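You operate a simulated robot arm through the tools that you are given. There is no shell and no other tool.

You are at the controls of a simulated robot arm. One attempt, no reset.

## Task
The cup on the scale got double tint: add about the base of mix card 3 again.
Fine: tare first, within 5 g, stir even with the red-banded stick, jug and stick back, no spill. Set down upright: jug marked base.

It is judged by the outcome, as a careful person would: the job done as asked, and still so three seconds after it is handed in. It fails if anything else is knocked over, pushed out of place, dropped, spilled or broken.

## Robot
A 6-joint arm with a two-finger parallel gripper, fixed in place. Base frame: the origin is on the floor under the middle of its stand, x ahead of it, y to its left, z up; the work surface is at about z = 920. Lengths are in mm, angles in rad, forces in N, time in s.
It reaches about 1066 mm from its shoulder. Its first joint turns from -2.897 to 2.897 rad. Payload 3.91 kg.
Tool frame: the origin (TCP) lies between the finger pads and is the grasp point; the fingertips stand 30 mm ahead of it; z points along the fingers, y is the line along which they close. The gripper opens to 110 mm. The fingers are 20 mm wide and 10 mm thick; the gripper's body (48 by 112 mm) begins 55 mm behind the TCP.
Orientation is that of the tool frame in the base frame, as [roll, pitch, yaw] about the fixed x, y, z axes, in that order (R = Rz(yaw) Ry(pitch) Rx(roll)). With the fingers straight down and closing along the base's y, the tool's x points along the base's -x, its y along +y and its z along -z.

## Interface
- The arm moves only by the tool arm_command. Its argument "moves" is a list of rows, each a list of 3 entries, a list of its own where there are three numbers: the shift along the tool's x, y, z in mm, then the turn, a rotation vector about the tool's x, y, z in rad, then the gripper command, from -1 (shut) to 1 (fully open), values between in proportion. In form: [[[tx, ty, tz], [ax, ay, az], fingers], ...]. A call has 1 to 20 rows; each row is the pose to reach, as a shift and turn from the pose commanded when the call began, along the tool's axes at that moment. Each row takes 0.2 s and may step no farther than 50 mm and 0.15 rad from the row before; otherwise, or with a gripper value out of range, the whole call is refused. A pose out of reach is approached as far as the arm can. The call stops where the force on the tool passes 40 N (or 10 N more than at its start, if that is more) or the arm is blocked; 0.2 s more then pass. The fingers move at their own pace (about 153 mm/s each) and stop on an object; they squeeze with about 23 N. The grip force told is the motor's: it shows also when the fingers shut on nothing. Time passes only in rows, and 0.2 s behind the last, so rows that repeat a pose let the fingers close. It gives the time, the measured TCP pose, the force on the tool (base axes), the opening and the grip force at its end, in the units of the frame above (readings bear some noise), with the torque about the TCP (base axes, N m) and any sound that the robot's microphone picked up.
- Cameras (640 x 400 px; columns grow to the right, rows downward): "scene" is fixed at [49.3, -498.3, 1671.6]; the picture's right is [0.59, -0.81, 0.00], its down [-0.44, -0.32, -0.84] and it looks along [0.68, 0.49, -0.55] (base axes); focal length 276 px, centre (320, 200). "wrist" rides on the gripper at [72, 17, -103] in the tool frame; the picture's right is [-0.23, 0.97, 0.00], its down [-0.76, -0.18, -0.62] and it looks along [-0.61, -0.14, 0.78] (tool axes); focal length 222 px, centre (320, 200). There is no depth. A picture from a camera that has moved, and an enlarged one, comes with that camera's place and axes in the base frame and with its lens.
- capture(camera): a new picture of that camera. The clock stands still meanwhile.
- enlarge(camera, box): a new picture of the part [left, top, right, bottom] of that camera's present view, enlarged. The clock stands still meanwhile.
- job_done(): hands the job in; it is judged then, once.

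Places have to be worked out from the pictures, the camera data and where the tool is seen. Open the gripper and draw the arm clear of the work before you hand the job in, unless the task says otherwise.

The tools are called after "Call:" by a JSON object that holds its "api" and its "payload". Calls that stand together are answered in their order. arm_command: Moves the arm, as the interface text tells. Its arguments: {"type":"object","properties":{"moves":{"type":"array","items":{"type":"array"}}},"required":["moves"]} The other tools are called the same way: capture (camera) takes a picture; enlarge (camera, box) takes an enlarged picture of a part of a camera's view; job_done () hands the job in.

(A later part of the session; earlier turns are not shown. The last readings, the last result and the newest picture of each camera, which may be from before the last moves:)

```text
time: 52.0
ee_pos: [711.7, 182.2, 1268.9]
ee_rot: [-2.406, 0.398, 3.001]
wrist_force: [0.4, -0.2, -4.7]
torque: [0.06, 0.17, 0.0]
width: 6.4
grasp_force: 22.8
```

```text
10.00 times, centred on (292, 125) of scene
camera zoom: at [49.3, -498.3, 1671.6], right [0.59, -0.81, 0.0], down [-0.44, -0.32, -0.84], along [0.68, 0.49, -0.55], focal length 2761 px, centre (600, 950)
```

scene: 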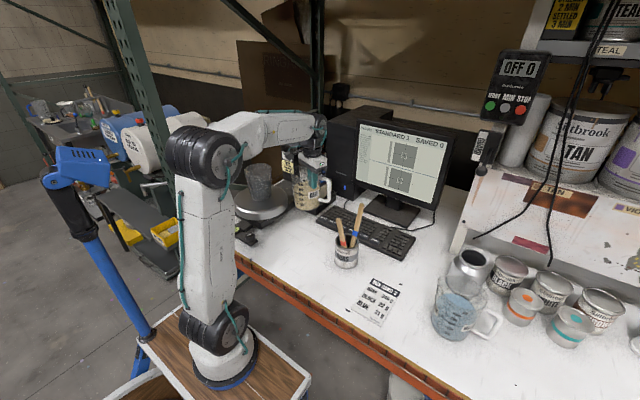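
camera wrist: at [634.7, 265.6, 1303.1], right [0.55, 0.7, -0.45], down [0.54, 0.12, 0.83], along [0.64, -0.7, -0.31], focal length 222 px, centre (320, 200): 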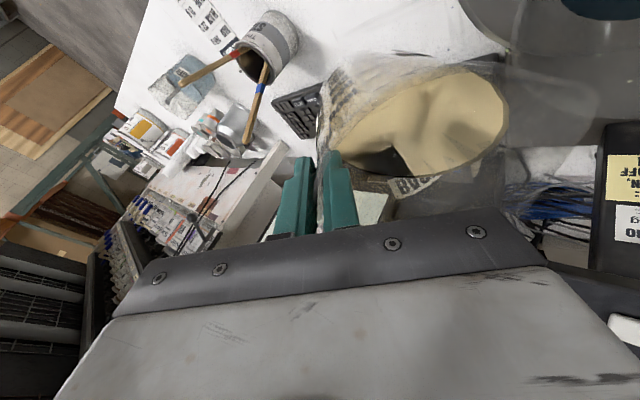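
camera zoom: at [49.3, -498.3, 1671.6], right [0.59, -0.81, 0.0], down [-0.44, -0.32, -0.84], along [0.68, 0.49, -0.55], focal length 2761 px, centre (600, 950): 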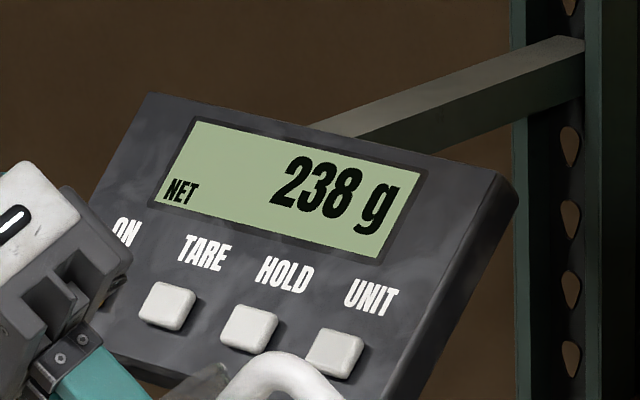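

238 g. One more short dribble of the same length brings it to the middle of the band.

Call:
{"api": "arm_command", "payload": {"moves": [[[-0.89, -1.41, -10.7], [0.0847, -0.0532, 0], -1], [[-1.17, -1.86, -18.3], [0.144, -0.0904, 0], -1], [[-1.2, -1.91, -22.0], [0.1736, -0.1091, 0], -1], [[-1.2, -1.91, -22.0], [0.1736, -0.1091, 0], -1], [[-1.2, -1.91, -22.0], [0.1736, -0.1091, 0], -1], [[-1.2, -1.91, -22.0], [0.1736, -0.1091, 0], -1], [[-1.05, -1.67, -14.5], [0.1144, -0.0718, 0], -1], [[-0.51, -0.82, -5.33], [0.0424, -0.0266, 0], -1], [[0, 0, 0], [0, 0, 0], -1], [[0, 0, 0], [0, 0, 0], -1], [[0, 0, 0], [0, 0, 0], -1]]}}

Call:
{"api": "enlarge", "payload": {"camera": "scene", "box": [260, 105, 324, 145]}}

Call:
{"api": "enlarge", "payload": {"camera": "scene", "box": [220, 130, 310, 230]}}

Call:
{"api": "capture", "payload": {"camera": "wrist"}}

```text
time: 54.4
ee_pos: [711.1, 181.4, 1267.5]
ee_rot: [-2.408, 0.397, 2.999]
wrist_force: [1.0, 0.1, -5.1]
torque: [0.07, 0.14, -0.03]
width: 6.2
grasp_force: 23.2
```

```text
10.00 times, centred on (292, 125) of scene
camera zoom: at [49.3, -498.3, 1671.6], right [0.59, -0.81, 0.0], down [-0.44, -0.32, -0.84], along [0.68, 0.49, -0.55], focal length 2761 px, centre (600, 950)
```

zoom: 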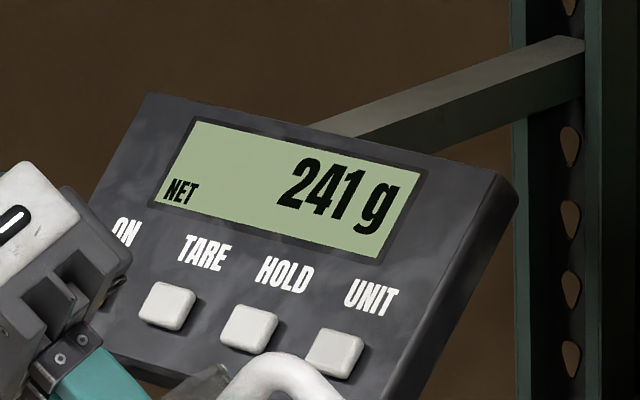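

```text
4.00 times, centred on (265, 180) of scene
camera zoom: at [49.3, -498.3, 1671.6], right [0.59, -0.81, 0.0], down [-0.44, -0.32, -0.84], along [0.68, 0.49, -0.55], focal length 1104 px, centre (540, 280)
```

zoom: 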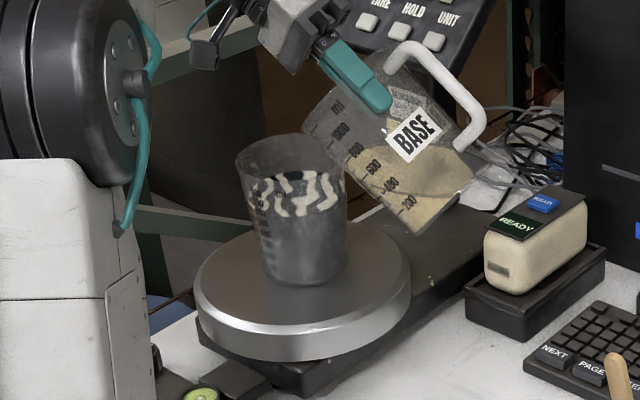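

```text
taken
camera wrist: at [632.0, 276.5, 1301.2], right [0.56, 0.65, -0.51], down [0.51, 0.22, 0.83], along [0.65, -0.73, -0.21], focal length 222 px, centre (320, 200)
```

wrist: 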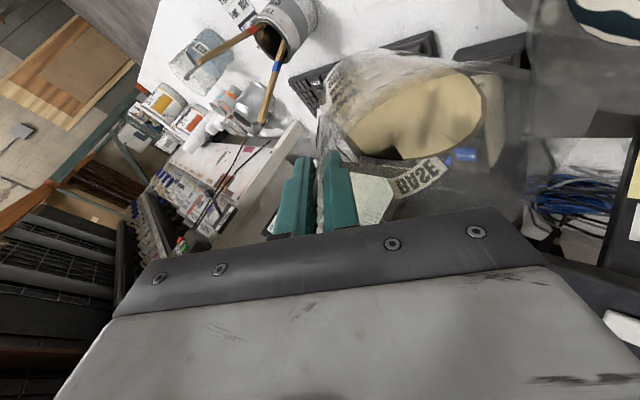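

Net 241 g, flow stopped and no drips visible. I tilt back to 0.56 rad over the cup around the spout tip.

Call:
{"api": "arm_command", "payload": {"moves": [[[0.8, 1.28, 6.32], [-0.0508, 0.0319, 0], -1], [[2.0, 3.17, 13.56], [-0.1101, 0.0692, 0], -1], [[3.44, 5.49, 20.6], [-0.1694, 0.1064, 0], -1], [[4.9, 7.8, 26.5], [-0.2202, 0.1383, 0], -1], [[4.9, 7.8, 26.5], [-0.2202, 0.1383, 0], -1]]}}

```text
time: 55.6
ee_pos: [714.8, 169.4, 1242.9]
ee_rot: [-2.655, 0.285, 2.914]
wrist_force: [-0.2, 0.3, -5.8]
torque: [0.0, 0.13, -0.01]
width: 6.3
grasp_force: 22.9
```

Back at the 0.56 rad pose. I withdraw the jug from over the cup along the way it came.

Call:
{"api": "arm_command", "payload": {"moves": [[[-5.5, -8.7, 7.2], [0, 0, 0], -1], [[-14, -22, 18], [0, 0, 0], -1], [[-25, -39, 32], [0, 0, 0], -1], [[-36, -56.5, 46.6], [0, 0, 0], -1], [[-46, -72, 59], [0, 0, 0], -1], [[-53, -83, 68], [0, 0, 0], -1], [[-55.6, -87, 71.7], [0, 0, 0], -1]]}}

Call:
{"api": "enlarge", "payload": {"camera": "scene", "box": [220, 90, 350, 230]}}

```text
time: 57.2
ee_pos: [747.6, 49.4, 1237.0]
ee_rot: [-2.658, 0.286, 2.917]
wrist_force: [0.4, 0.0, -4.3]
torque: [0.01, 0.16, -0.02]
width: 6.4
grasp_force: 23.1
```

```text
2.86 times, centred on (285, 160) of scene
camera zoom: at [49.3, -498.3, 1671.6], right [0.59, -0.81, 0.0], down [-0.44, -0.32, -0.84], along [0.68, 0.49, -0.55], focal length 789 px, centre (420, 314)
```

zoom: 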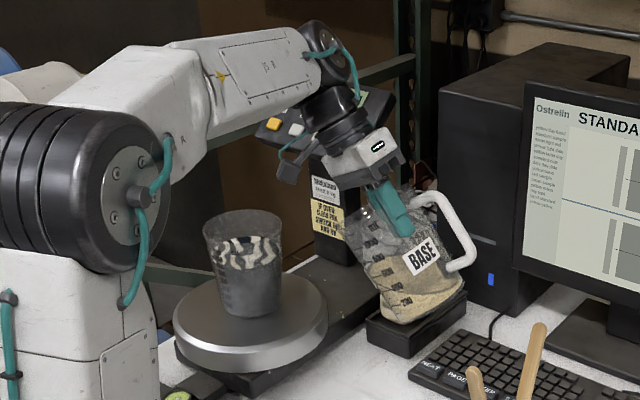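

Clear of the cup. I bring the jug back upright around the spout tip.

Call:
{"api": "arm_command", "payload": {"moves": [[[0.96, 1.52, 7.37], [-0.0593, 0.0372, 0], -1], [[2.18, 3.47, 14.6], [-0.1186, 0.0745, 0], -1], [[3.68, 5.85, 21.6], [-0.1779, 0.1117, 0], -1], [[5.43, 8.64, 28.4], [-0.2372, 0.149, 0], -1], [[7.43, 11.82, 35.1], [-0.2965, 0.1862, 0], -1], [[9.67, 15.39, 41.4], [-0.3557, 0.2234, 0], -1], [[12.15, 19.32, 47.3], [-0.415, 0.2607, 0], -1], [[14.84, 23.6, 53.0], [-0.4743, 0.2979, 0], -1], [[14.84, 23.6, 53.0], [-0.4743, 0.2979, 0], -1]]}}

Call:
{"api": "enlarge", "payload": {"camera": "scene", "box": [220, 90, 350, 230]}}

Call:
{"api": "capture", "payload": {"camera": "wrist"}}

```text
time: 59.2
ee_pos: [749.6, 44.3, 1177.0]
ee_rot: [-3.141, -0.002, 2.845]
wrist_force: [0.3, -0.3, -3.8]
torque: [-0.18, 0.11, -0.02]
width: 6.3
grasp_force: 23.1
```

```text
2.86 times, centred on (285, 160) of scene
camera zoom: at [49.3, -498.3, 1671.6], right [0.59, -0.81, 0.0], down [-0.44, -0.32, -0.84], along [0.68, 0.49, -0.55], focal length 789 px, centre (420, 314)
```

zoom: 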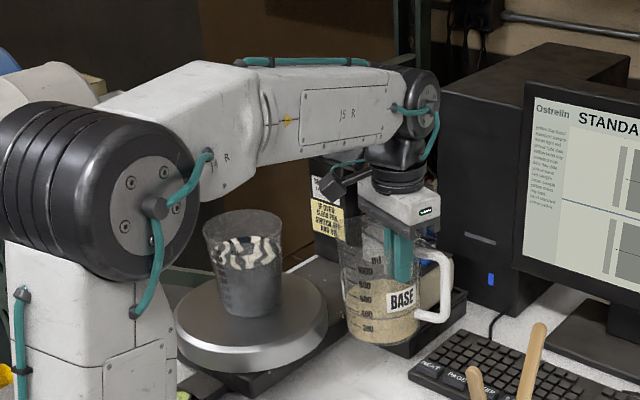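

```text
taken
camera wrist: at [685.0, 81.4, 1282.0], right [0.5, 0.86, 0.0], down [0.68, -0.39, 0.62], along [0.54, -0.31, -0.78], focal length 222 px, centre (320, 200)
```

wrist: 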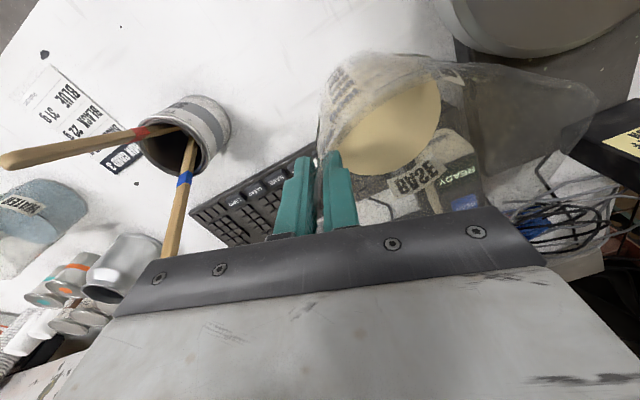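

Upright again. I carry it back to above its original place, (636.5, 12), reversing the yaw.

Call:
{"api": "arm_command", "payload": {"moves": [[[3, -2, 0], [0, 0, 0.005], -1], [[10, -6.5, 0], [0, 0, 0.018], -1], [[21, -13.5, 0], [0, 0, 0.037], -1], [[34, -22, 0], [0, 0, 0.06], -1], [[48, -31, 0], [0, 0, 0.085], -1], [[62, -40, 4], [0, 0, 0.11], -1], [[75, -49, 12], [0, 0, 0.133], -1], [[86, -56, 22], [0, 0, 0.153], -1], [[94, -61, 35], [0, 0, 0.167], -1], [[98.7, -64.1, 46], [0, 0, 0.175], -1], [[98.7, -64.1, 50], [0, 0, 0.175], -1], [[98.7, -64.1, 50], [0, 0, 0.175], -1]]}}

Call:
{"api": "enlarge", "payload": {"camera": "scene", "box": [250, 140, 350, 260]}}

Call:
{"api": "capture", "payload": {"camera": "wrist"}}

```text
time: 61.8
ee_pos: [636.3, 11.7, 1127.1]
ee_rot: [3.139, -0.001, 2.669]
wrist_force: [-0.2, 0.0, -4.0]
torque: [-0.15, 0.13, -0.02]
width: 6.0
grasp_force: 22.7
```

```text
3.33 times, centred on (300, 200) of scene
camera zoom: at [49.3, -498.3, 1671.6], right [0.59, -0.81, 0.0], down [-0.44, -0.32, -0.84], along [0.68, 0.49, -0.55], focal length 920 px, centre (387, 200)
```

zoom: 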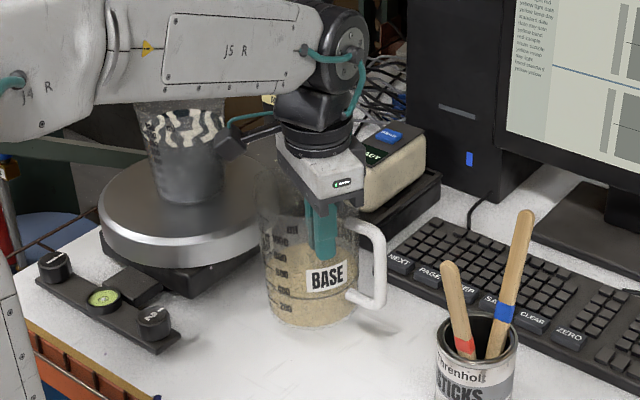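

```text
taken
camera wrist: at [579.8, 59.3, 1232.1], right [0.65, 0.76, 0.0], down [0.6, -0.51, 0.62], along [0.48, -0.4, -0.78], focal length 222 px, centre (320, 200)
```

wrist: 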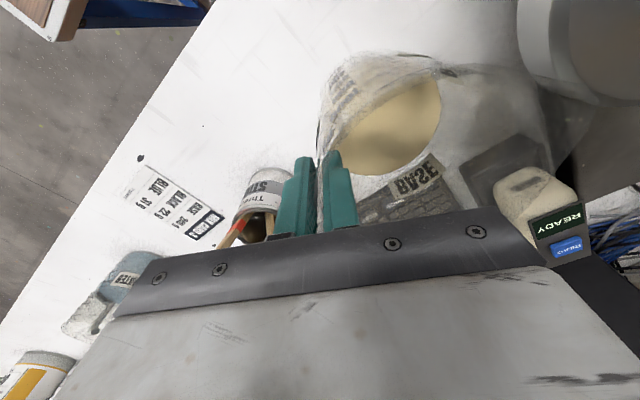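

Over its old place. The jug leans ~3° toward the spout in the grip (wall taper), so I rotate the tool -0.05 rad about its x axis to level it and descend to about 6 mm above the table.

Call:
{"api": "arm_command", "payload": {"moves": [[[0, 0, 5], [-0.025, 0, 0], -1], [[0, 0, 18], [-0.05, 0, 0], -1], [[0, 0, 34], [-0.05, 0, 0], -1], [[0, 0, 50], [-0.05, 0, 0], -1], [[0, 0, 61], [-0.05, 0, 0], -1], [[0, 0, 68], [-0.05, 0, 0], -1], [[0, 0, 68], [-0.05, 0, 0], -1]]}}

Call:
{"api": "enlarge", "payload": {"camera": "scene", "box": [270, 190, 350, 260]}}

```text
time: 63.4
ee_pos: [635.5, 12.1, 1058.8]
ee_rot: [3.089, 0.0, 2.67]
wrist_force: [0.9, -0.1, -4.7]
torque: [-0.19, 0.15, 0.03]
width: 6.2
grasp_force: 22.8
```

```text
5.71 times, centred on (310, 225) of scene
camera zoom: at [49.3, -498.3, 1671.6], right [0.59, -0.81, 0.0], down [-0.44, -0.32, -0.84], along [0.68, 0.49, -0.55], focal length 1578 px, centre (377, 57)
```

zoom: 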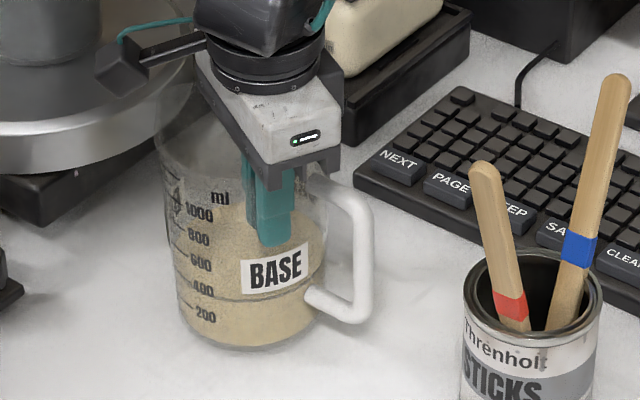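

Nearly down. I lower in ~1.5 mm steps and watch the vertical force for touchdown.

Call:
{"api": "arm_command", "payload": {"moves": [[[0, 0, 2], [0, 0, 0], -1], [[0, 0, 4], [0, 0, 0], -1], [[0, 0, 5], [0, 0, 0], -1], [[0, 0, 5], [0, 0, 0], -1]]}}

```text
time: 64.4
ee_pos: [635.9, 12.8, 1053.9]
ee_rot: [3.09, -0.001, 2.669]
wrist_force: [0.8, 0.2, -4.5]
torque: [-0.16, 0.12, 0.01]
width: 6.3
grasp_force: 23.3
```

Call:
{"api": "arm_command", "payload": {"moves": [[[0, 0, 1], [0, 0, 0], -1], [[0, 0, 2], [0, 0, 0], -1], [[0, 0, 2], [0, 0, 0], -1]]}}

```text
time: 65.2
ee_pos: [635.9, 12.8, 1052.5]
ee_rot: [3.09, -0.003, 2.671]
wrist_force: [-0.9, 0.0, 0.2]
torque: [-0.18, 0.16, -0.03]
width: 6.5
grasp_force: 23.4
```

Touchdown: the vertical force went from -4.5 N to ~0, so the table carries the jug. I open the fingers in stages to 60 mm.

Call:
{"api": "arm_command", "payload": {"moves": [[[0, 0, 0], [0, 0, 0], -0.8], [[0, 0, 0], [0, 0, 0], -0.6], [[0, 0, 0], [0, 0, 0], -0.3], [[0, 0, 0], [0, 0, 0], 0.0], [[0, 0, 0], [0, 0, 0], 0.0]]}}

Call:
{"api": "enlarge", "payload": {"camera": "scene", "box": [270, 190, 350, 260]}}

Call:
{"api": "capture", "payload": {"camera": "wrist"}}

```text
time: 66.4
ee_pos: [636.2, 12.7, 1053.2]
ee_rot: [3.089, -0.003, 2.67]
wrist_force: [-0.1, 0.0, -0.3]
torque: [-0.02, 0.0, -0.01]
width: 55.1
grasp_force: 0.3
```

```text
5.71 times, centred on (310, 225) of scene
camera zoom: at [49.3, -498.3, 1671.6], right [0.59, -0.81, 0.0], down [-0.44, -0.32, -0.84], along [0.68, 0.49, -0.55], focal length 1578 px, centre (377, 57)
```

zoom: 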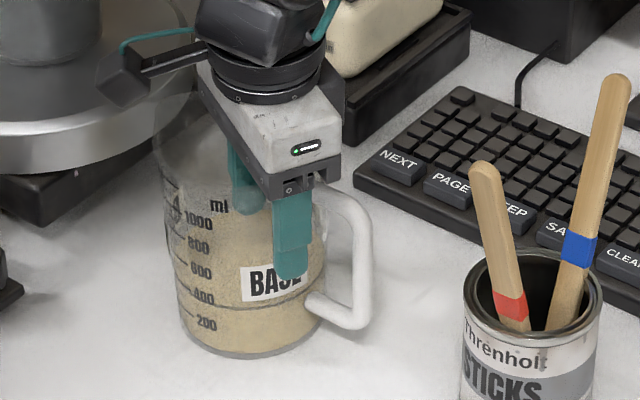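

```text
taken
camera wrist: at [577.3, 55.5, 1157.7], right [0.64, 0.76, 0.05], down [0.58, -0.53, 0.61], along [0.49, -0.37, -0.79], focal length 222 px, centre (320, 200)
```

wrist: 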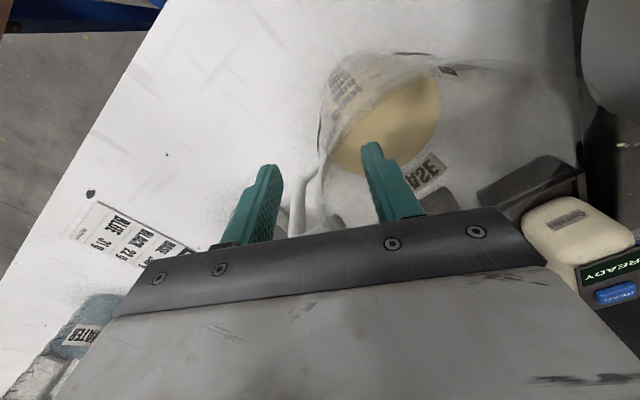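

The jug stands free at its old place. I straighten the tool and rise 250 mm clear of it.

Call:
{"api": "arm_command", "payload": {"moves": [[[0, 0.5, -10], [0.025, 0, 0], 0.0], [[0, 1.5, -30], [0.05, 0, 0], 0.0], [[0, 3.5, -70], [0.05, 0, 0], 0.0], [[0, 5.5, -110], [0.05, 0, 0], 0.0], [[0, 7.5, -150], [0.05, 0, 0], 0.0], [[0, 10, -200], [0.05, 0, 0], 0.0], [[0, 12.5, -250], [0.05, 0, 0], 0.0], [[0, 12.5, -250], [0.05, 0, 0], 0.0]]}}

Call:
{"api": "capture", "payload": {"camera": "wrist"}}

Call:
{"api": "enlarge", "payload": {"camera": "scene", "box": [220, 100, 380, 270]}}

```text
time: 68.2
ee_pos: [636.8, 12.5, 1303.2]
ee_rot: [3.139, -0.001, 2.668]
wrist_force: [0.0, -1.1, -0.9]
torque: [0.02, -0.03, 0.02]
width: 54.7
grasp_force: 0.0
```

```text
taken
camera wrist: at [579.9, 59.3, 1408.1], right [0.65, 0.76, 0.0], down [0.6, -0.51, 0.62], along [0.48, -0.4, -0.78], focal length 222 px, centre (320, 200)
```

wrist: 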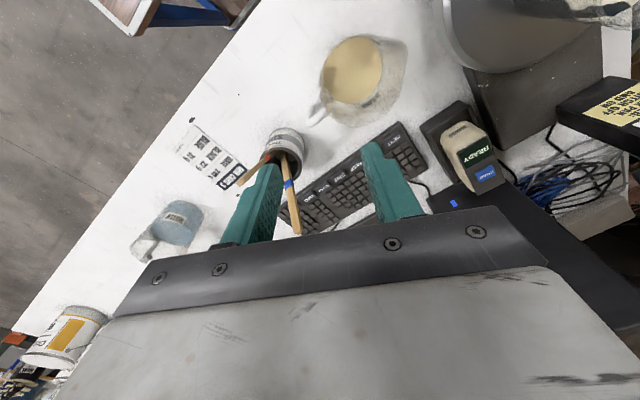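

```text
2.35 times, centred on (300, 185) of scene
camera zoom: at [49.3, -498.3, 1671.6], right [0.59, -0.81, 0.0], down [-0.44, -0.32, -0.84], along [0.68, 0.49, -0.55], focal length 650 px, centre (367, 235)
```

zoom: 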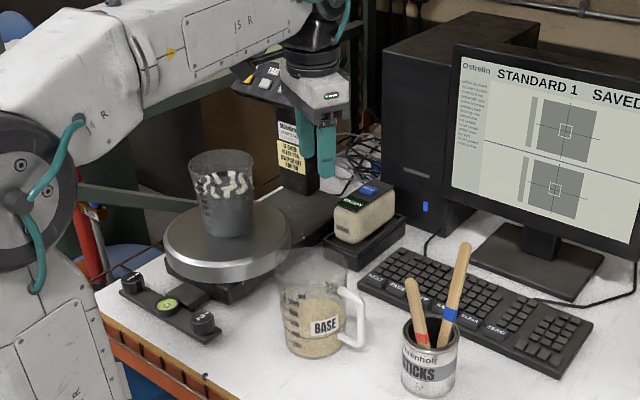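

The jug is home. Triangulated: red stick tip ≈ (640, -142, 1149), red band ≈ (668, -146, 1028), leaning ~13° toward the robot; blue tip ≈ (770, -152, 1138). I move above the red stick with yaw restored for a close look.

Call:
{"api": "arm_command", "payload": {"moves": [[[-16, -22, 5], [0, 0, -0.079], 0.0], [[-32, -43, 15], [0, 0, -0.158], 0.0], [[-48, -65, 25], [0, 0, -0.237], 0.0], [[-63, -87, 35], [0, 0, -0.316], 0.0], [[-79, -109, 45], [0, 0, -0.395], 0.0], [[-95.1, -130.3, 53], [0, 0, -0.4736], 0.0], [[-95.1, -130.3, 53], [0, 0, -0.4736], 0.0]]}}

Call:
{"api": "capture", "payload": {"camera": "wrist"}}

Call:
{"api": "enlarge", "payload": {"camera": "scene", "box": [310, 180, 390, 280]}}

```text
time: 69.8
ee_pos: [662.5, -148.3, 1249.8]
ee_rot: [3.139, -0.001, -3.14]
wrist_force: [0.5, 0.3, -1.4]
torque: [0.01, -0.04, 0.01]
width: 55.2
grasp_force: 0.1
```

```text
taken
camera wrist: at [589.5, -131.2, 1354.5], right [0.22, 0.97, 0.0], down [0.76, -0.18, 0.62], along [0.61, -0.14, -0.78], focal length 222 px, centre (320, 200)
```

wrist: 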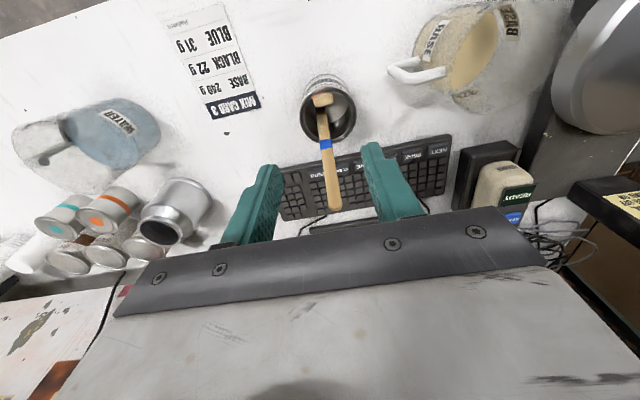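

```text
4.00 times, centred on (350, 230) of scene
camera zoom: at [49.3, -498.3, 1671.6], right [0.59, -0.81, 0.0], down [-0.44, -0.32, -0.84], along [0.68, 0.49, -0.55], focal length 1104 px, centre (200, 80)
```

zoom: 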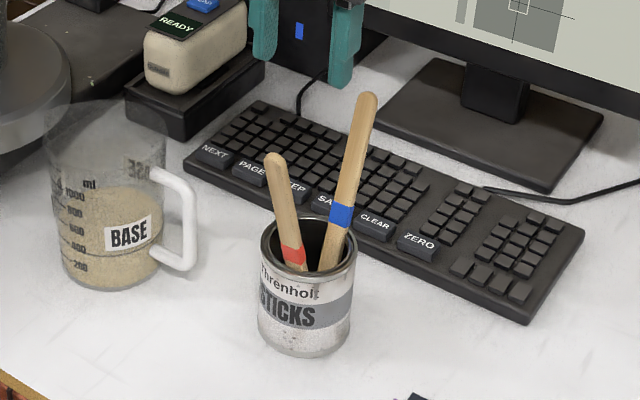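

I zoom in on the sticks in the wrist view.

Call:
{"api": "enlarge", "payload": {"camera": "wrist", "box": [280, 70, 370, 150]}}

Call:
{"api": "enlarge", "payload": {"camera": "scene", "box": [325, 205, 370, 260]}}

```text
5.00 times, centred on (325, 110) of wrist
camera zoom: at [589.5, -131.2, 1354.5], right [0.22, 0.97, 0.0], down [0.76, -0.18, 0.62], along [0.61, -0.14, -0.78], focal length 1111 px, centre (295, 650)
```

zoom: 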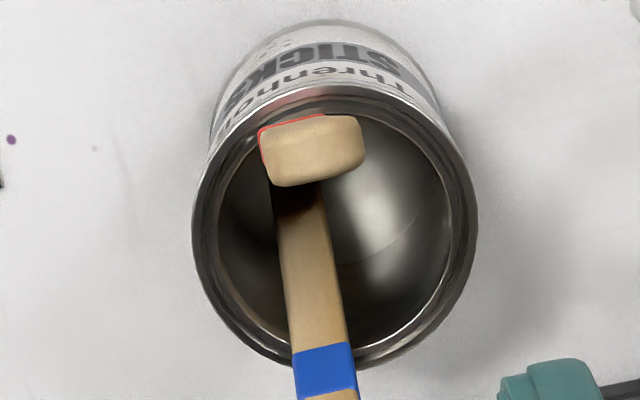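

```text
7.27 times, centred on (348, 232) of scene
camera zoom: at [49.3, -498.3, 1671.6], right [0.59, -0.81, 0.0], down [-0.44, -0.32, -0.84], along [0.68, 0.49, -0.55], focal length 2008 px, centre (120, -36)
```

zoom: 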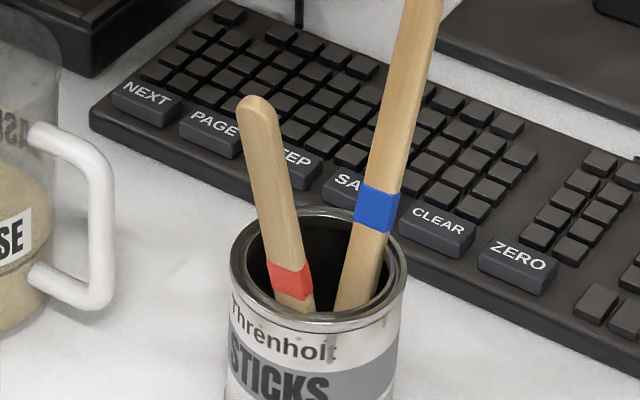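

The red stick's broad faces face ±x (≈18 mm wide along y), so I'll close along x. I yaw the gripper 90° in place first.

Call:
{"api": "arm_command", "payload": {"moves": [[[0, 0, 0], [0, 0, 0.143], -0.1], [[0, 0, 0], [0, 0, 0.286], -0.1], [[0, 0, 0], [0, 0, 0.429], -0.1], [[0, 0, 0], [0, 0, 0.571], -0.1], [[0, 0, 0], [0, 0, 0.714], -0.1], [[0, 0, 0], [0, 0, 0.857], -0.1], [[0, 0, 0], [0, 0, 1.0], -0.1], [[0, 0, 0], [0, 0, 1.143], -0.1], [[0, 0, 0], [0, 0, 1.286], -0.1], [[0, 0, 0], [0, 0, 1.429], -0.1], [[0, 0, 0], [0, 0, 1.571], -0.1], [[0, 0, 0], [0, 0, 1.571], -0.1]]}}

Call:
{"api": "capture", "payload": {"camera": "wrist"}}

```text
time: 72.4
ee_pos: [661.9, -148.0, 1250.5]
ee_rot: [3.141, -0.002, 1.571]
wrist_force: [0.4, 0.2, 0.3]
torque: [0.0, 0.0, 0.01]
width: 49.3
grasp_force: 0.1
```

```text
taken
camera wrist: at [678.5, -75.0, 1354.0], right [0.97, -0.23, 0.0], down [-0.18, -0.76, 0.62], along [-0.14, -0.61, -0.78], focal length 222 px, centre (320, 200)
```

wrist: 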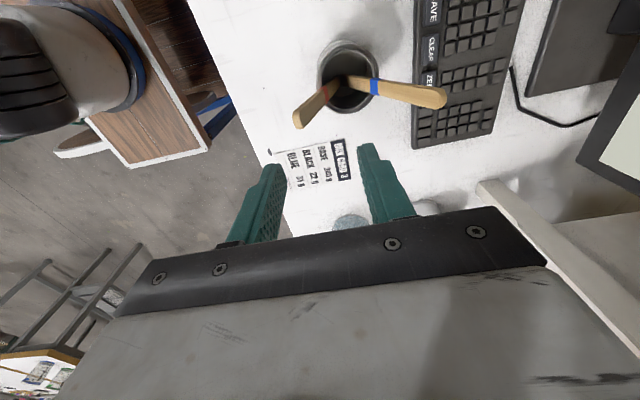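

Now the view is from the +y side. I zoom in on the red stick to refine its axis.

Call:
{"api": "enlarge", "payload": {"camera": "wrist", "box": [280, 30, 460, 150]}}

```text
3.33 times, centred on (370, 90) of wrist
camera zoom: at [678.5, -75.0, 1354.0], right [0.97, -0.23, 0.0], down [-0.18, -0.76, 0.62], along [-0.14, -0.61, -0.78], focal length 740 px, centre (153, 567)
```

zoom: 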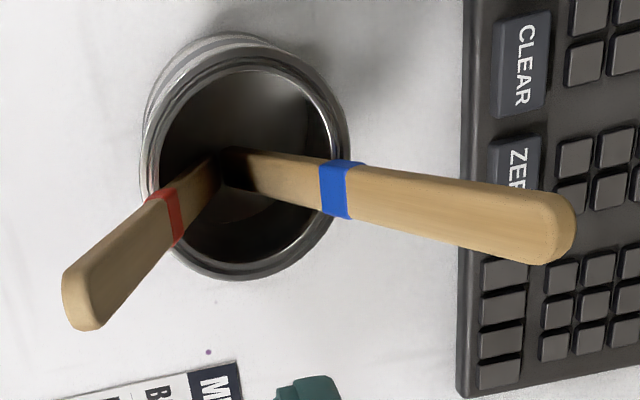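

Call:
{"api": "enlarge", "payload": {"camera": "wrist", "box": [285, 70, 350, 135]}}

Call:
{"api": "enlarge", "payload": {"camera": "scene", "box": [328, 212, 358, 242]}}

```text
6.15 times, centred on (318, 102) of wrist
camera zoom: at [678.5, -75.0, 1354.0], right [0.97, -0.23, 0.0], down [-0.18, -0.76, 0.62], along [-0.14, -0.61, -0.78], focal length 1367 px, centre (335, 800)
```

zoom: 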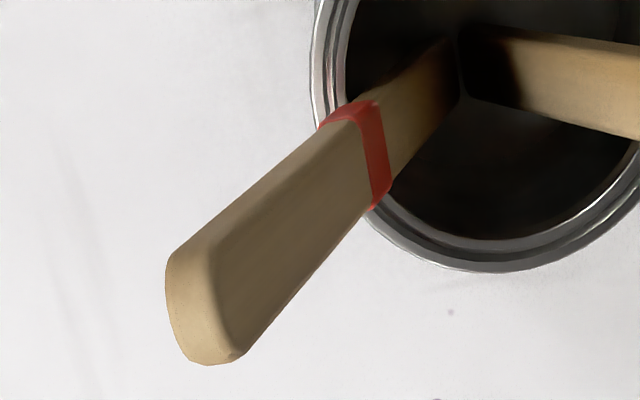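

```text
13.33 times, centred on (343, 227) of scene
camera zoom: at [49.3, -498.3, 1671.6], right [0.59, -0.81, 0.0], down [-0.44, -0.32, -0.84], along [0.68, 0.49, -0.55], focal length 3682 px, centre (13, -160)
```

zoom: 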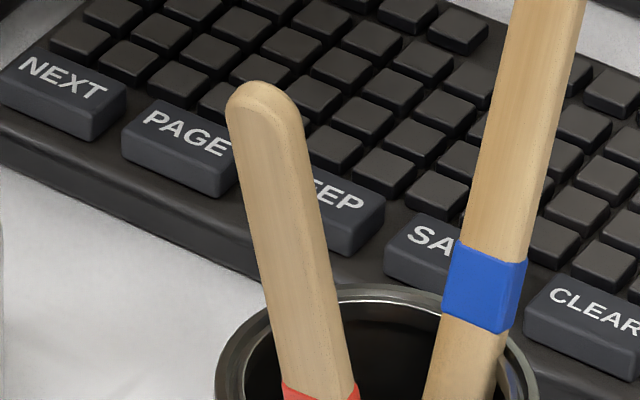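

Broad faces are normal to x, width along y, axis direction ≈ (0.22, -0.06, -0.974), tip ≈ (643, -141, 1141). I tilt the gripper onto that axis and go to the pre-grasp just above the stick's tip.

Call:
{"api": "arm_command", "payload": {"moves": [[[2.5, -7.4, 15.7], [-0.0555, -0.0149, 0], -0.1], [[5, -14.8, 31.4], [-0.111, -0.0298, 0], -0.1], [[7.6, -22.1, 47], [-0.1665, -0.0446, 0], -0.1], [[10.1, -29.5, 62.8], [-0.222, -0.0595, 0], -0.1], [[10.1, -29.5, 62.8], [-0.222, -0.0595, 0], -0.1]]}}

Call:
{"api": "capture", "payload": {"camera": "wrist"}}

Call:
{"api": "enlarge", "payload": {"camera": "scene", "box": [300, 170, 380, 260]}}

```text
time: 73.6
ee_pos: [631.6, -138.3, 1185.5]
ee_rot: [2.919, 0.058, 1.565]
wrist_force: [0.4, 0.0, -0.2]
torque: [0.03, 0.0, 0.0]
width: 49.4
grasp_force: 0.0
```

```text
taken
camera wrist: at [626.3, -59.0, 1287.3], right [0.95, -0.22, 0.23], down [-0.31, -0.73, 0.61], along [0.03, -0.65, -0.76], focal length 222 px, centre (320, 200)
```

wrist: 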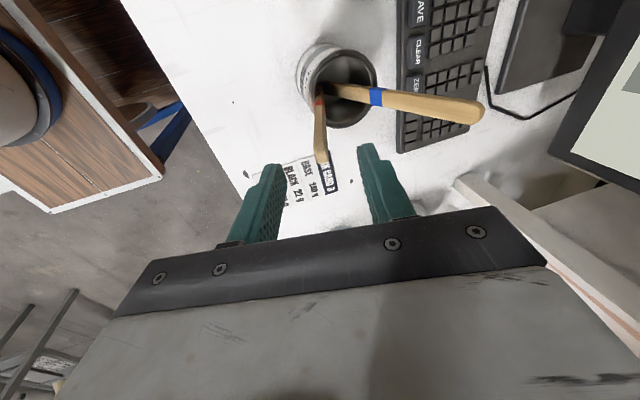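

```text
4.44 times, centred on (340, 215) of scene
camera zoom: at [49.3, -498.3, 1671.6], right [0.59, -0.81, 0.0], down [-0.44, -0.32, -0.84], along [0.68, 0.49, -0.55], focal length 1227 px, centre (231, 133)
```

zoom: 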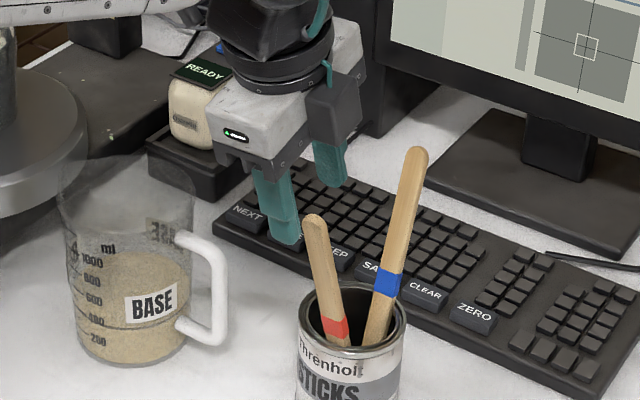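

The stick lies right along the gripper's axis between the fingers. I advance 88 mm along the finger axis.

Call:
{"api": "arm_command", "payload": {"moves": [[[0, 0, 22], [0, 0, 0], -0.1], [[0, 0, 44], [0, 0, 0], -0.1], [[0, 0, 62], [0, 0, 0], -0.1], [[0, 0, 76], [0, 0, 0], -0.1], [[0, 0, 86], [0, 0, 0], -0.1], [[0, 0, 86], [0, 0, 0], -0.1]]}}

Call:
{"api": "capture", "payload": {"camera": "wrist"}}

Call:
{"api": "enlarge", "payload": {"camera": "scene", "box": [300, 170, 380, 260]}}

```text
time: 75.0
ee_pos: [650.8, -142.5, 1104.0]
ee_rot: [2.921, 0.058, 1.567]
wrist_force: [-0.7, 0.0, -0.4]
torque: [0.03, 0.0, -0.01]
width: 49.6
grasp_force: 0.0
```

```text
taken
camera wrist: at [645.4, -63.7, 1204.5], right [0.95, -0.22, 0.23], down [-0.31, -0.73, 0.61], along [0.03, -0.65, -0.76], focal length 222 px, centre (320, 200)
```

wrist: 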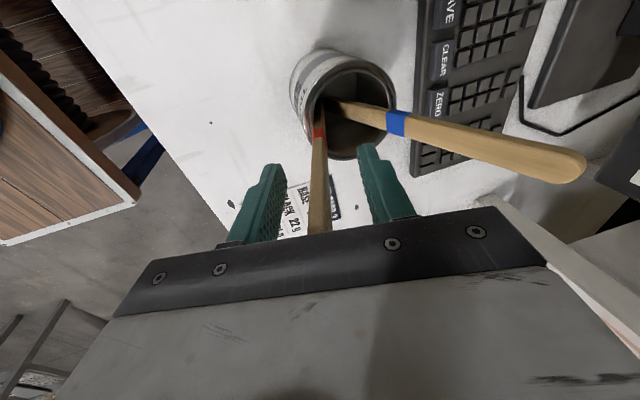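

```text
4.44 times, centred on (340, 215) of scene
camera zoom: at [49.3, -498.3, 1671.6], right [0.59, -0.81, 0.0], down [-0.44, -0.32, -0.84], along [0.68, 0.49, -0.55], focal length 1227 px, centre (231, 133)
```

zoom: 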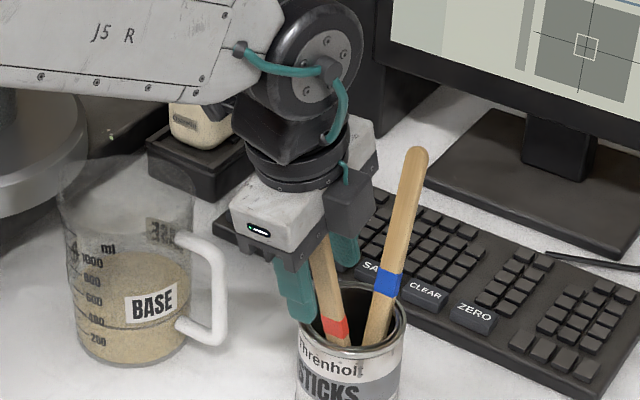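

The red stick is between the finger pads and the blue one is clear. I close the grip.

Call:
{"api": "arm_command", "payload": {"moves": [[[0, 0, 0], [0, 0, 0], -0.5], [[0, 0, 0], [0, 0, 0], -0.75], [[0, 0, 0], [0, 0, 0], -1], [[0, 0, 0], [0, 0, 0], -1], [[0, 0, 0], [0, 0, 0], -1]]}}

Call:
{"api": "capture", "payload": {"camera": "wrist"}}

Call:
{"api": "enlarge", "payload": {"camera": "scene", "box": [300, 170, 380, 270]}}

```text
time: 76.2
ee_pos: [651.3, -141.3, 1102.8]
ee_rot: [2.919, 0.057, 1.565]
wrist_force: [0.2, 0.5, 0.3]
torque: [0.01, 0.06, -0.01]
width: 8.0
grasp_force: 22.6
```

```text
taken
camera wrist: at [645.5, -63.7, 1204.6], right [0.95, -0.22, 0.23], down [-0.31, -0.73, 0.61], along [0.03, -0.65, -0.76], focal length 222 px, centre (320, 200)
```

wrist: 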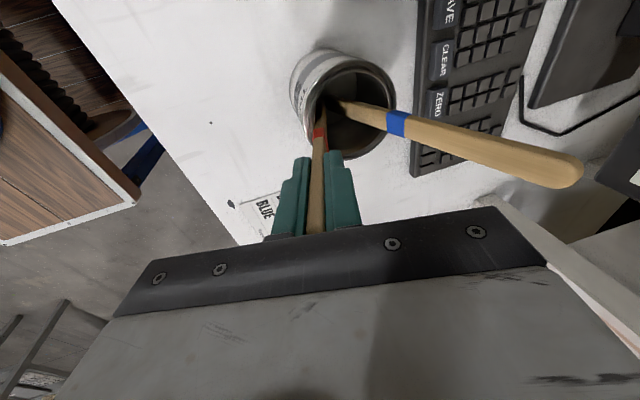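

```text
4.00 times, centred on (340, 220) of scene
camera zoom: at [49.3, -498.3, 1671.6], right [0.59, -0.81, 0.0], down [-0.44, -0.32, -0.84], along [0.68, 0.49, -0.55], focal length 1104 px, centre (240, 120)
```

zoom: 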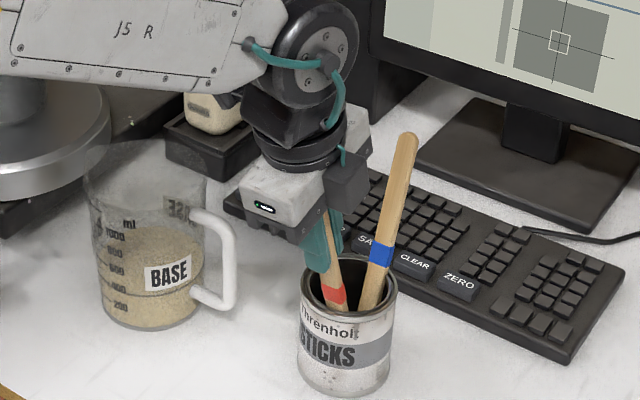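

Stick gripped (8 mm, 22.6 N). I pull it out along its own axis, 40 mm first to check forces.

Call:
{"api": "arm_command", "payload": {"moves": [[[0, 0, -10], [0, 0, 0], -1], [[0, 0, -25], [0, 0, 0], -1], [[0, 0, -40], [0, 0, 0], -1]]}}

Call:
{"api": "enlarge", "payload": {"camera": "scene", "box": [300, 170, 380, 270]}}

```text
time: 77.0
ee_pos: [642.1, -140.9, 1142.6]
ee_rot: [2.92, 0.059, 1.567]
wrist_force: [-0.5, -0.1, 0.0]
torque: [-0.01, 0.02, -0.02]
width: 7.8
grasp_force: 23.2
```

```text
4.00 times, centred on (340, 220) of scene
camera zoom: at [49.3, -498.3, 1671.6], right [0.59, -0.81, 0.0], down [-0.44, -0.32, -0.84], along [0.68, 0.49, -0.55], focal length 1104 px, centre (240, 120)
```

zoom: 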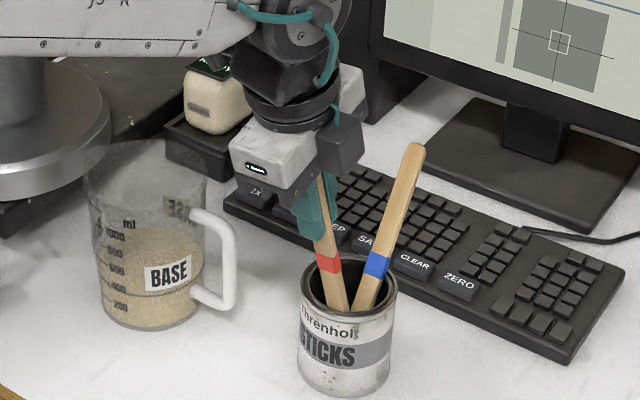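

The stick slides out freely; the blue one just settled a little in the can. I keep pulling out another 115 mm along the axis.

Call:
{"api": "arm_command", "payload": {"moves": [[[0, 0, -20], [0, 0, 0], -1], [[0, 0, -45], [0, 0, 0], -1], [[0, 0, -70], [0, 0, 0], -1], [[0, 0, -95], [0, 0, 0], -1], [[0, 0, -115], [0, 0, 0], -1], [[0, 0, -115], [0, 0, 0], -1]]}}

Call:
{"api": "enlarge", "payload": {"camera": "scene", "box": [290, 130, 390, 270]}}

Call:
{"api": "capture", "payload": {"camera": "wrist"}}

```text
time: 78.4
ee_pos: [617.1, -132.3, 1253.8]
ee_rot: [2.92, 0.058, 1.566]
wrist_force: [-0.5, -0.3, 0.2]
torque: [0.02, -0.01, -0.02]
width: 8.0
grasp_force: 23.1
```

```text
2.86 times, centred on (340, 200) of scene
camera zoom: at [49.3, -498.3, 1671.6], right [0.59, -0.81, 0.0], down [-0.44, -0.32, -0.84], along [0.68, 0.49, -0.55], focal length 789 px, centre (263, 200)
```

zoom: 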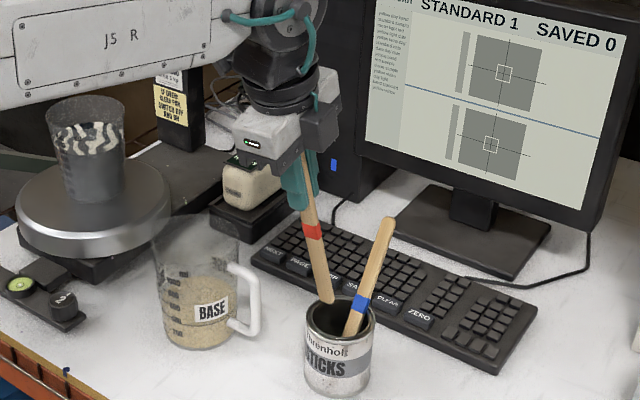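

```text
taken
camera wrist: at [611.0, -54.8, 1355.5], right [0.95, -0.22, 0.23], down [-0.31, -0.73, 0.61], along [0.03, -0.65, -0.76], focal length 222 px, centre (320, 200)
```

wrist: 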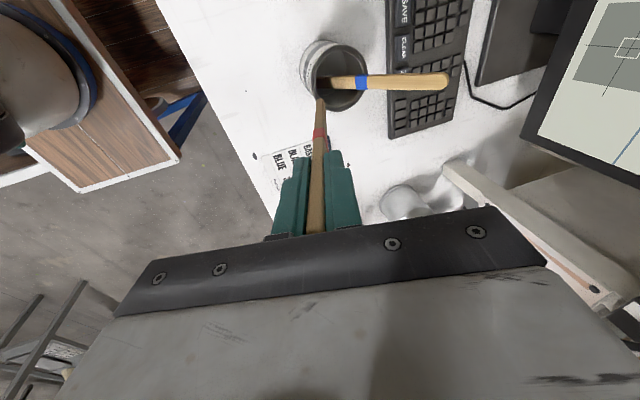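

The stick is fully out; its lower end is ≈184 mm below the TCP. I stand it vertical and raise it so its lower end will clear the cup rim.

Call:
{"api": "arm_command", "payload": {"moves": [[[-1.7, 6.4, -28.5], [0.0555, 0.0149, 0], -1], [[-3.4, 12.8, -57], [0.111, 0.0298, 0], -1], [[-5.1, 19.3, -85.4], [0.1665, 0.0446, 0], -1], [[-6.8, 25.7, -113.9], [0.222, 0.0595, 0], -1], [[-6.8, 25.7, -113.9], [0.222, 0.0595, 0], -1]]}}

Call:
{"api": "capture", "payload": {"camera": "scene"}}

Call:
{"api": "capture", "payload": {"camera": "wrist"}}

```text
time: 79.6
ee_pos: [615.5, -133.0, 1371.6]
ee_rot: [-3.139, -0.002, 1.572]
wrist_force: [0.1, 0.4, 0.1]
torque: [-0.02, 0.01, 0.02]
width: 8.0
grasp_force: 23.2
```

```text
taken
```

scene: 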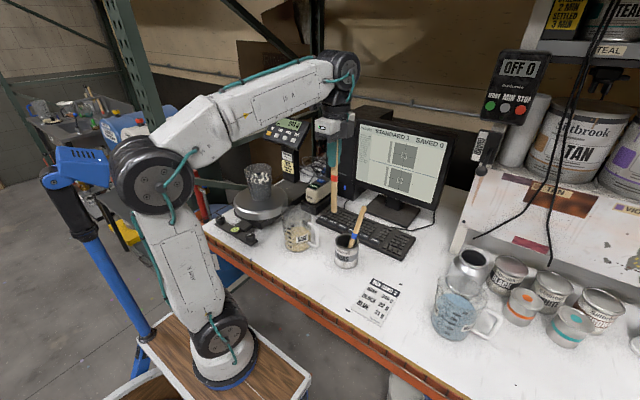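

```text
taken
camera wrist: at [634.3, -60.2, 1476.1], right [0.97, -0.23, 0.0], down [-0.18, -0.76, 0.62], along [-0.14, -0.61, -0.78], focal length 222 px, centre (320, 200)
```

wrist: 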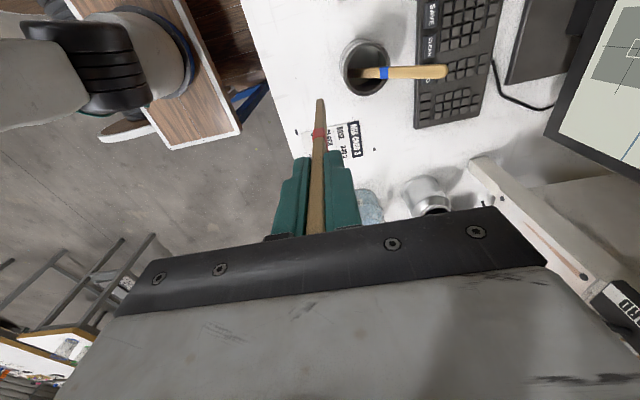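

The stick hangs straight; its lower end projects exactly 184 mm ahead of the TCP. I travel to above the cup centre at (712, 300).

Call:
{"api": "arm_command", "payload": {"moves": [[[20, 4.5, 0], [0, 0, 0], -1], [[60, 13.5, 0], [0, 0, 0], -1], [[105, 23.5, 0], [0, 0, 0], -1], [[150, 33.5, 0], [0, 0, 0], -1], [[195, 43.5, 0], [0, 0, 0], -1], [[240, 53.5, 0], [0, 0, 0], -1], [[285, 63.5, 0], [0, 0, 0], -1], [[330, 73.5, 0], [0, 0, 0], -1], [[375, 83.5, 0], [0, 0, 0], -1], [[412, 92, 0], [0, 0, 0], -1], [[433, 96.5, 0], [0, 0, 0], -1], [[433, 96.5, 0], [0, 0, 0], -1]]}}

Call:
{"api": "capture", "payload": {"camera": "wrist"}}

Call:
{"api": "enlarge", "payload": {"camera": "scene", "box": [210, 80, 330, 230]}}

```text
time: 82.2
ee_pos: [713.1, 301.1, 1372.5]
ee_rot: [-3.141, -0.002, 1.571]
wrist_force: [0.7, -0.1, -0.6]
torque: [-0.01, 0.0, 0.0]
width: 8.1
grasp_force: 22.6
```

```text
taken
camera wrist: at [730.0, 372.9, 1476.4], right [0.97, -0.23, 0.0], down [-0.18, -0.76, 0.62], along [-0.14, -0.61, -0.78], focal length 222 px, centre (320, 200)
```

wrist: 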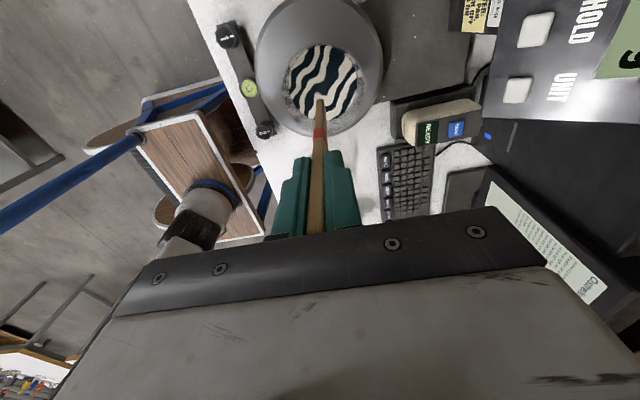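

```text
2.67 times, centred on (270, 155) of scene
camera zoom: at [49.3, -498.3, 1671.6], right [0.59, -0.81, 0.0], down [-0.44, -0.32, -0.84], along [0.68, 0.49, -0.55], focal length 736 px, centre (453, 320)
```

zoom: 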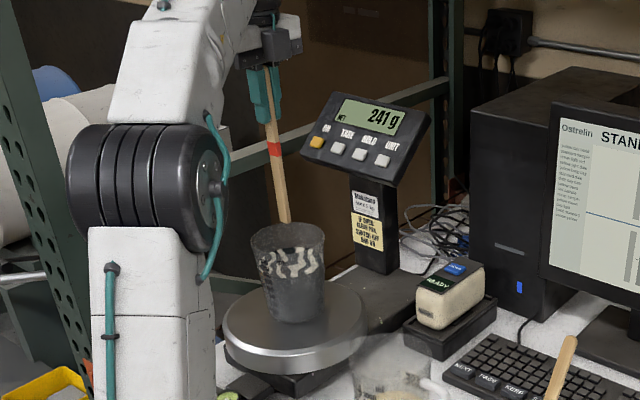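

Display shows 241 g. I zoom in to measure the cup centre against the stick's lower end.

Call:
{"api": "enlarge", "payload": {"camera": "wrist", "box": [250, 10, 400, 150]}}

Call:
{"api": "enlarge", "payload": {"camera": "scene", "box": [240, 130, 300, 210]}}

```text
2.86 times, centred on (325, 80) of wrist
camera zoom: at [730.0, 372.9, 1476.4], right [0.97, -0.23, 0.0], down [-0.18, -0.76, 0.62], along [-0.14, -0.61, -0.78], focal length 635 px, centre (306, 543)
```

zoom: 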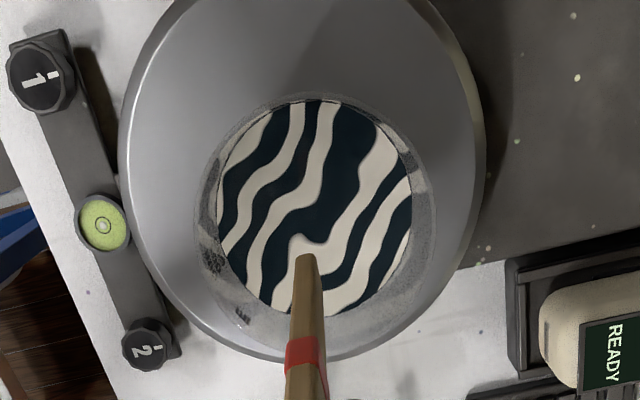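

```text
5.00 times, centred on (270, 170) of scene
camera zoom: at [49.3, -498.3, 1671.6], right [0.59, -0.81, 0.0], down [-0.44, -0.32, -0.84], along [0.68, 0.49, -0.55], focal length 1381 px, centre (570, 350)
```

zoom: 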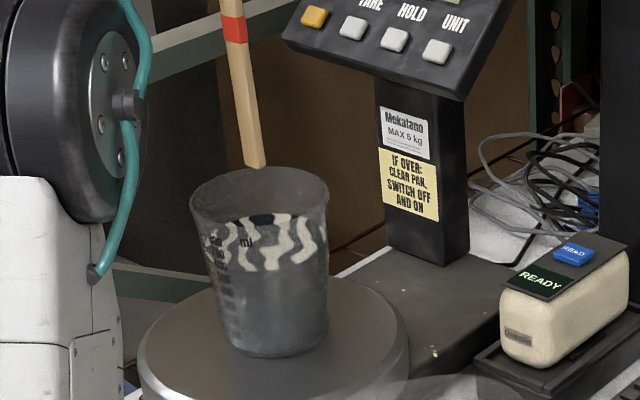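

The cup's striped contents are visible; best estimate of the cup centre is (716, 304.5). I shift over it and lower the stick into the cup to about 18 mm above its floor.

Call:
{"api": "arm_command", "payload": {"moves": [[[3.4, 2.9, 0], [0, 0, 0], -1], [[3.4, 2.9, 20], [0, 0, 0], -1], [[3.4, 2.9, 40], [0, 0, 0], -1], [[3.4, 2.9, 60], [0, 0, 0], -1], [[3.4, 2.9, 80], [0, 0, 0], -1], [[3.4, 2.9, 100], [0, 0, 0], -1], [[3.4, 2.9, 120], [0, 0, 0], -1], [[3.4, 2.9, 138], [0, 0, 0], -1], [[3.4, 2.9, 150], [0, 0, 0], -1], [[3.4, 2.9, 158], [0, 0, 0], -1]]}}

Call:
{"api": "capture", "payload": {"camera": "wrist"}}

Call:
{"api": "enlarge", "payload": {"camera": "scene", "box": [220, 90, 330, 220]}}

```text
time: 84.4
ee_pos: [715.2, 303.5, 1215.5]
ee_rot: [3.137, -0.004, 1.571]
wrist_force: [0.5, -0.8, 17.8]
torque: [-0.07, 0.02, 0.0]
width: 8.1
grasp_force: 22.9
```

```text
taken
camera wrist: at [732.0, 375.5, 1321.1], right [0.97, -0.23, 0.0], down [-0.18, -0.76, 0.62], along [-0.14, -0.6, -0.79], focal length 222 px, centre (320, 200)
```

wrist: 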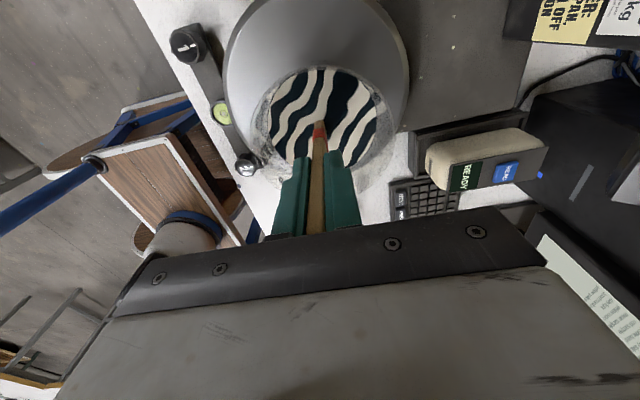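

```text
3.08 times, centred on (275, 155) of scene
camera zoom: at [49.3, -498.3, 1671.6], right [0.59, -0.81, 0.0], down [-0.44, -0.32, -0.84], along [0.68, 0.49, -0.55], focal length 850 px, centre (458, 338)
```

zoom: 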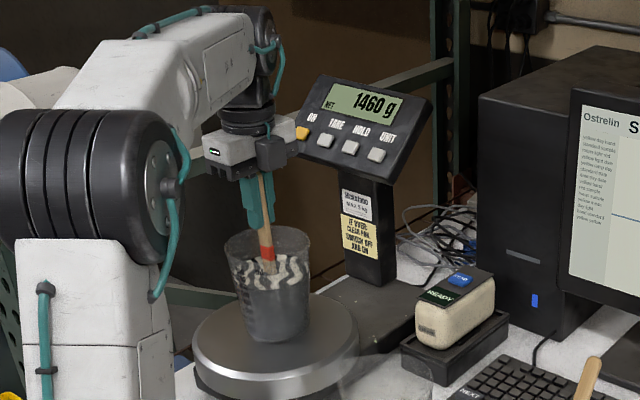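

The stick reached the cup's floor (17.8 N, scale shows the extra load). I raise it right away by 16 mm so nothing presses on the pan.

Call:
{"api": "arm_command", "payload": {"moves": [[[0, 0, -8], [0, 0, 0], -1], [[0, 0, -16], [0, 0, 0], -1], [[0, 0, -16], [0, 0, 0], -1]]}}

Call:
{"api": "enlarge", "payload": {"camera": "scene", "box": [220, 90, 330, 220]}}

Call:
{"api": "enlarge", "payload": {"camera": "wrist", "box": [230, 30, 420, 200]}}

```text
time: 85.2
ee_pos: [715.3, 303.8, 1229.9]
ee_rot: [-3.141, -0.003, 1.572]
wrist_force: [0.6, -0.4, 0.1]
torque: [0.02, 0.02, 0.01]
width: 8.0
grasp_force: 23.3
```

```text
3.08 times, centred on (275, 155) of scene
camera zoom: at [49.3, -498.3, 1671.6], right [0.59, -0.81, 0.0], down [-0.44, -0.32, -0.84], along [0.68, 0.49, -0.55], focal length 850 px, centre (458, 338)
```

zoom: 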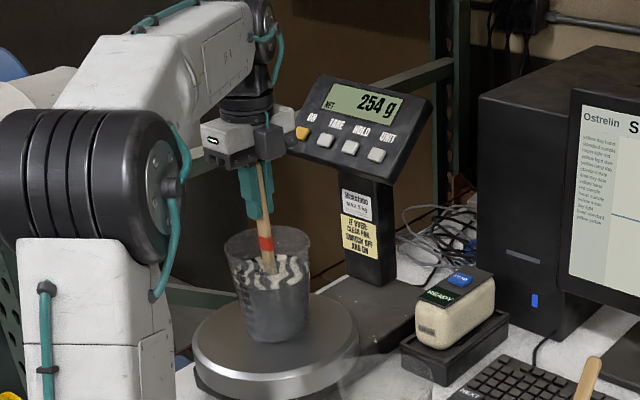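

```text
2.35 times, centred on (325, 115) of wrist
camera zoom: at [732.8, 376.2, 1334.3], right [0.97, -0.23, 0.0], down [-0.18, -0.76, 0.62], along [-0.14, -0.61, -0.78], focal length 523 px, centre (308, 400)
```

zoom: 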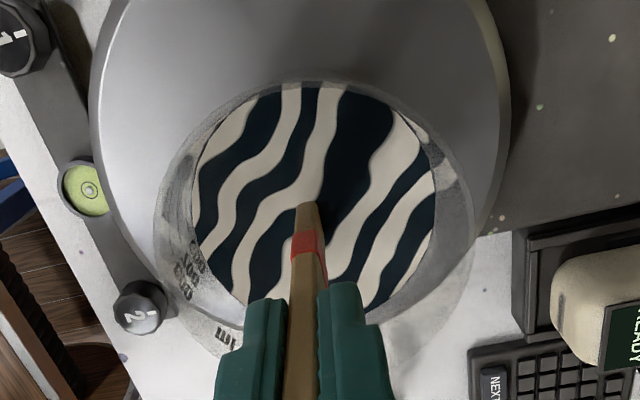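

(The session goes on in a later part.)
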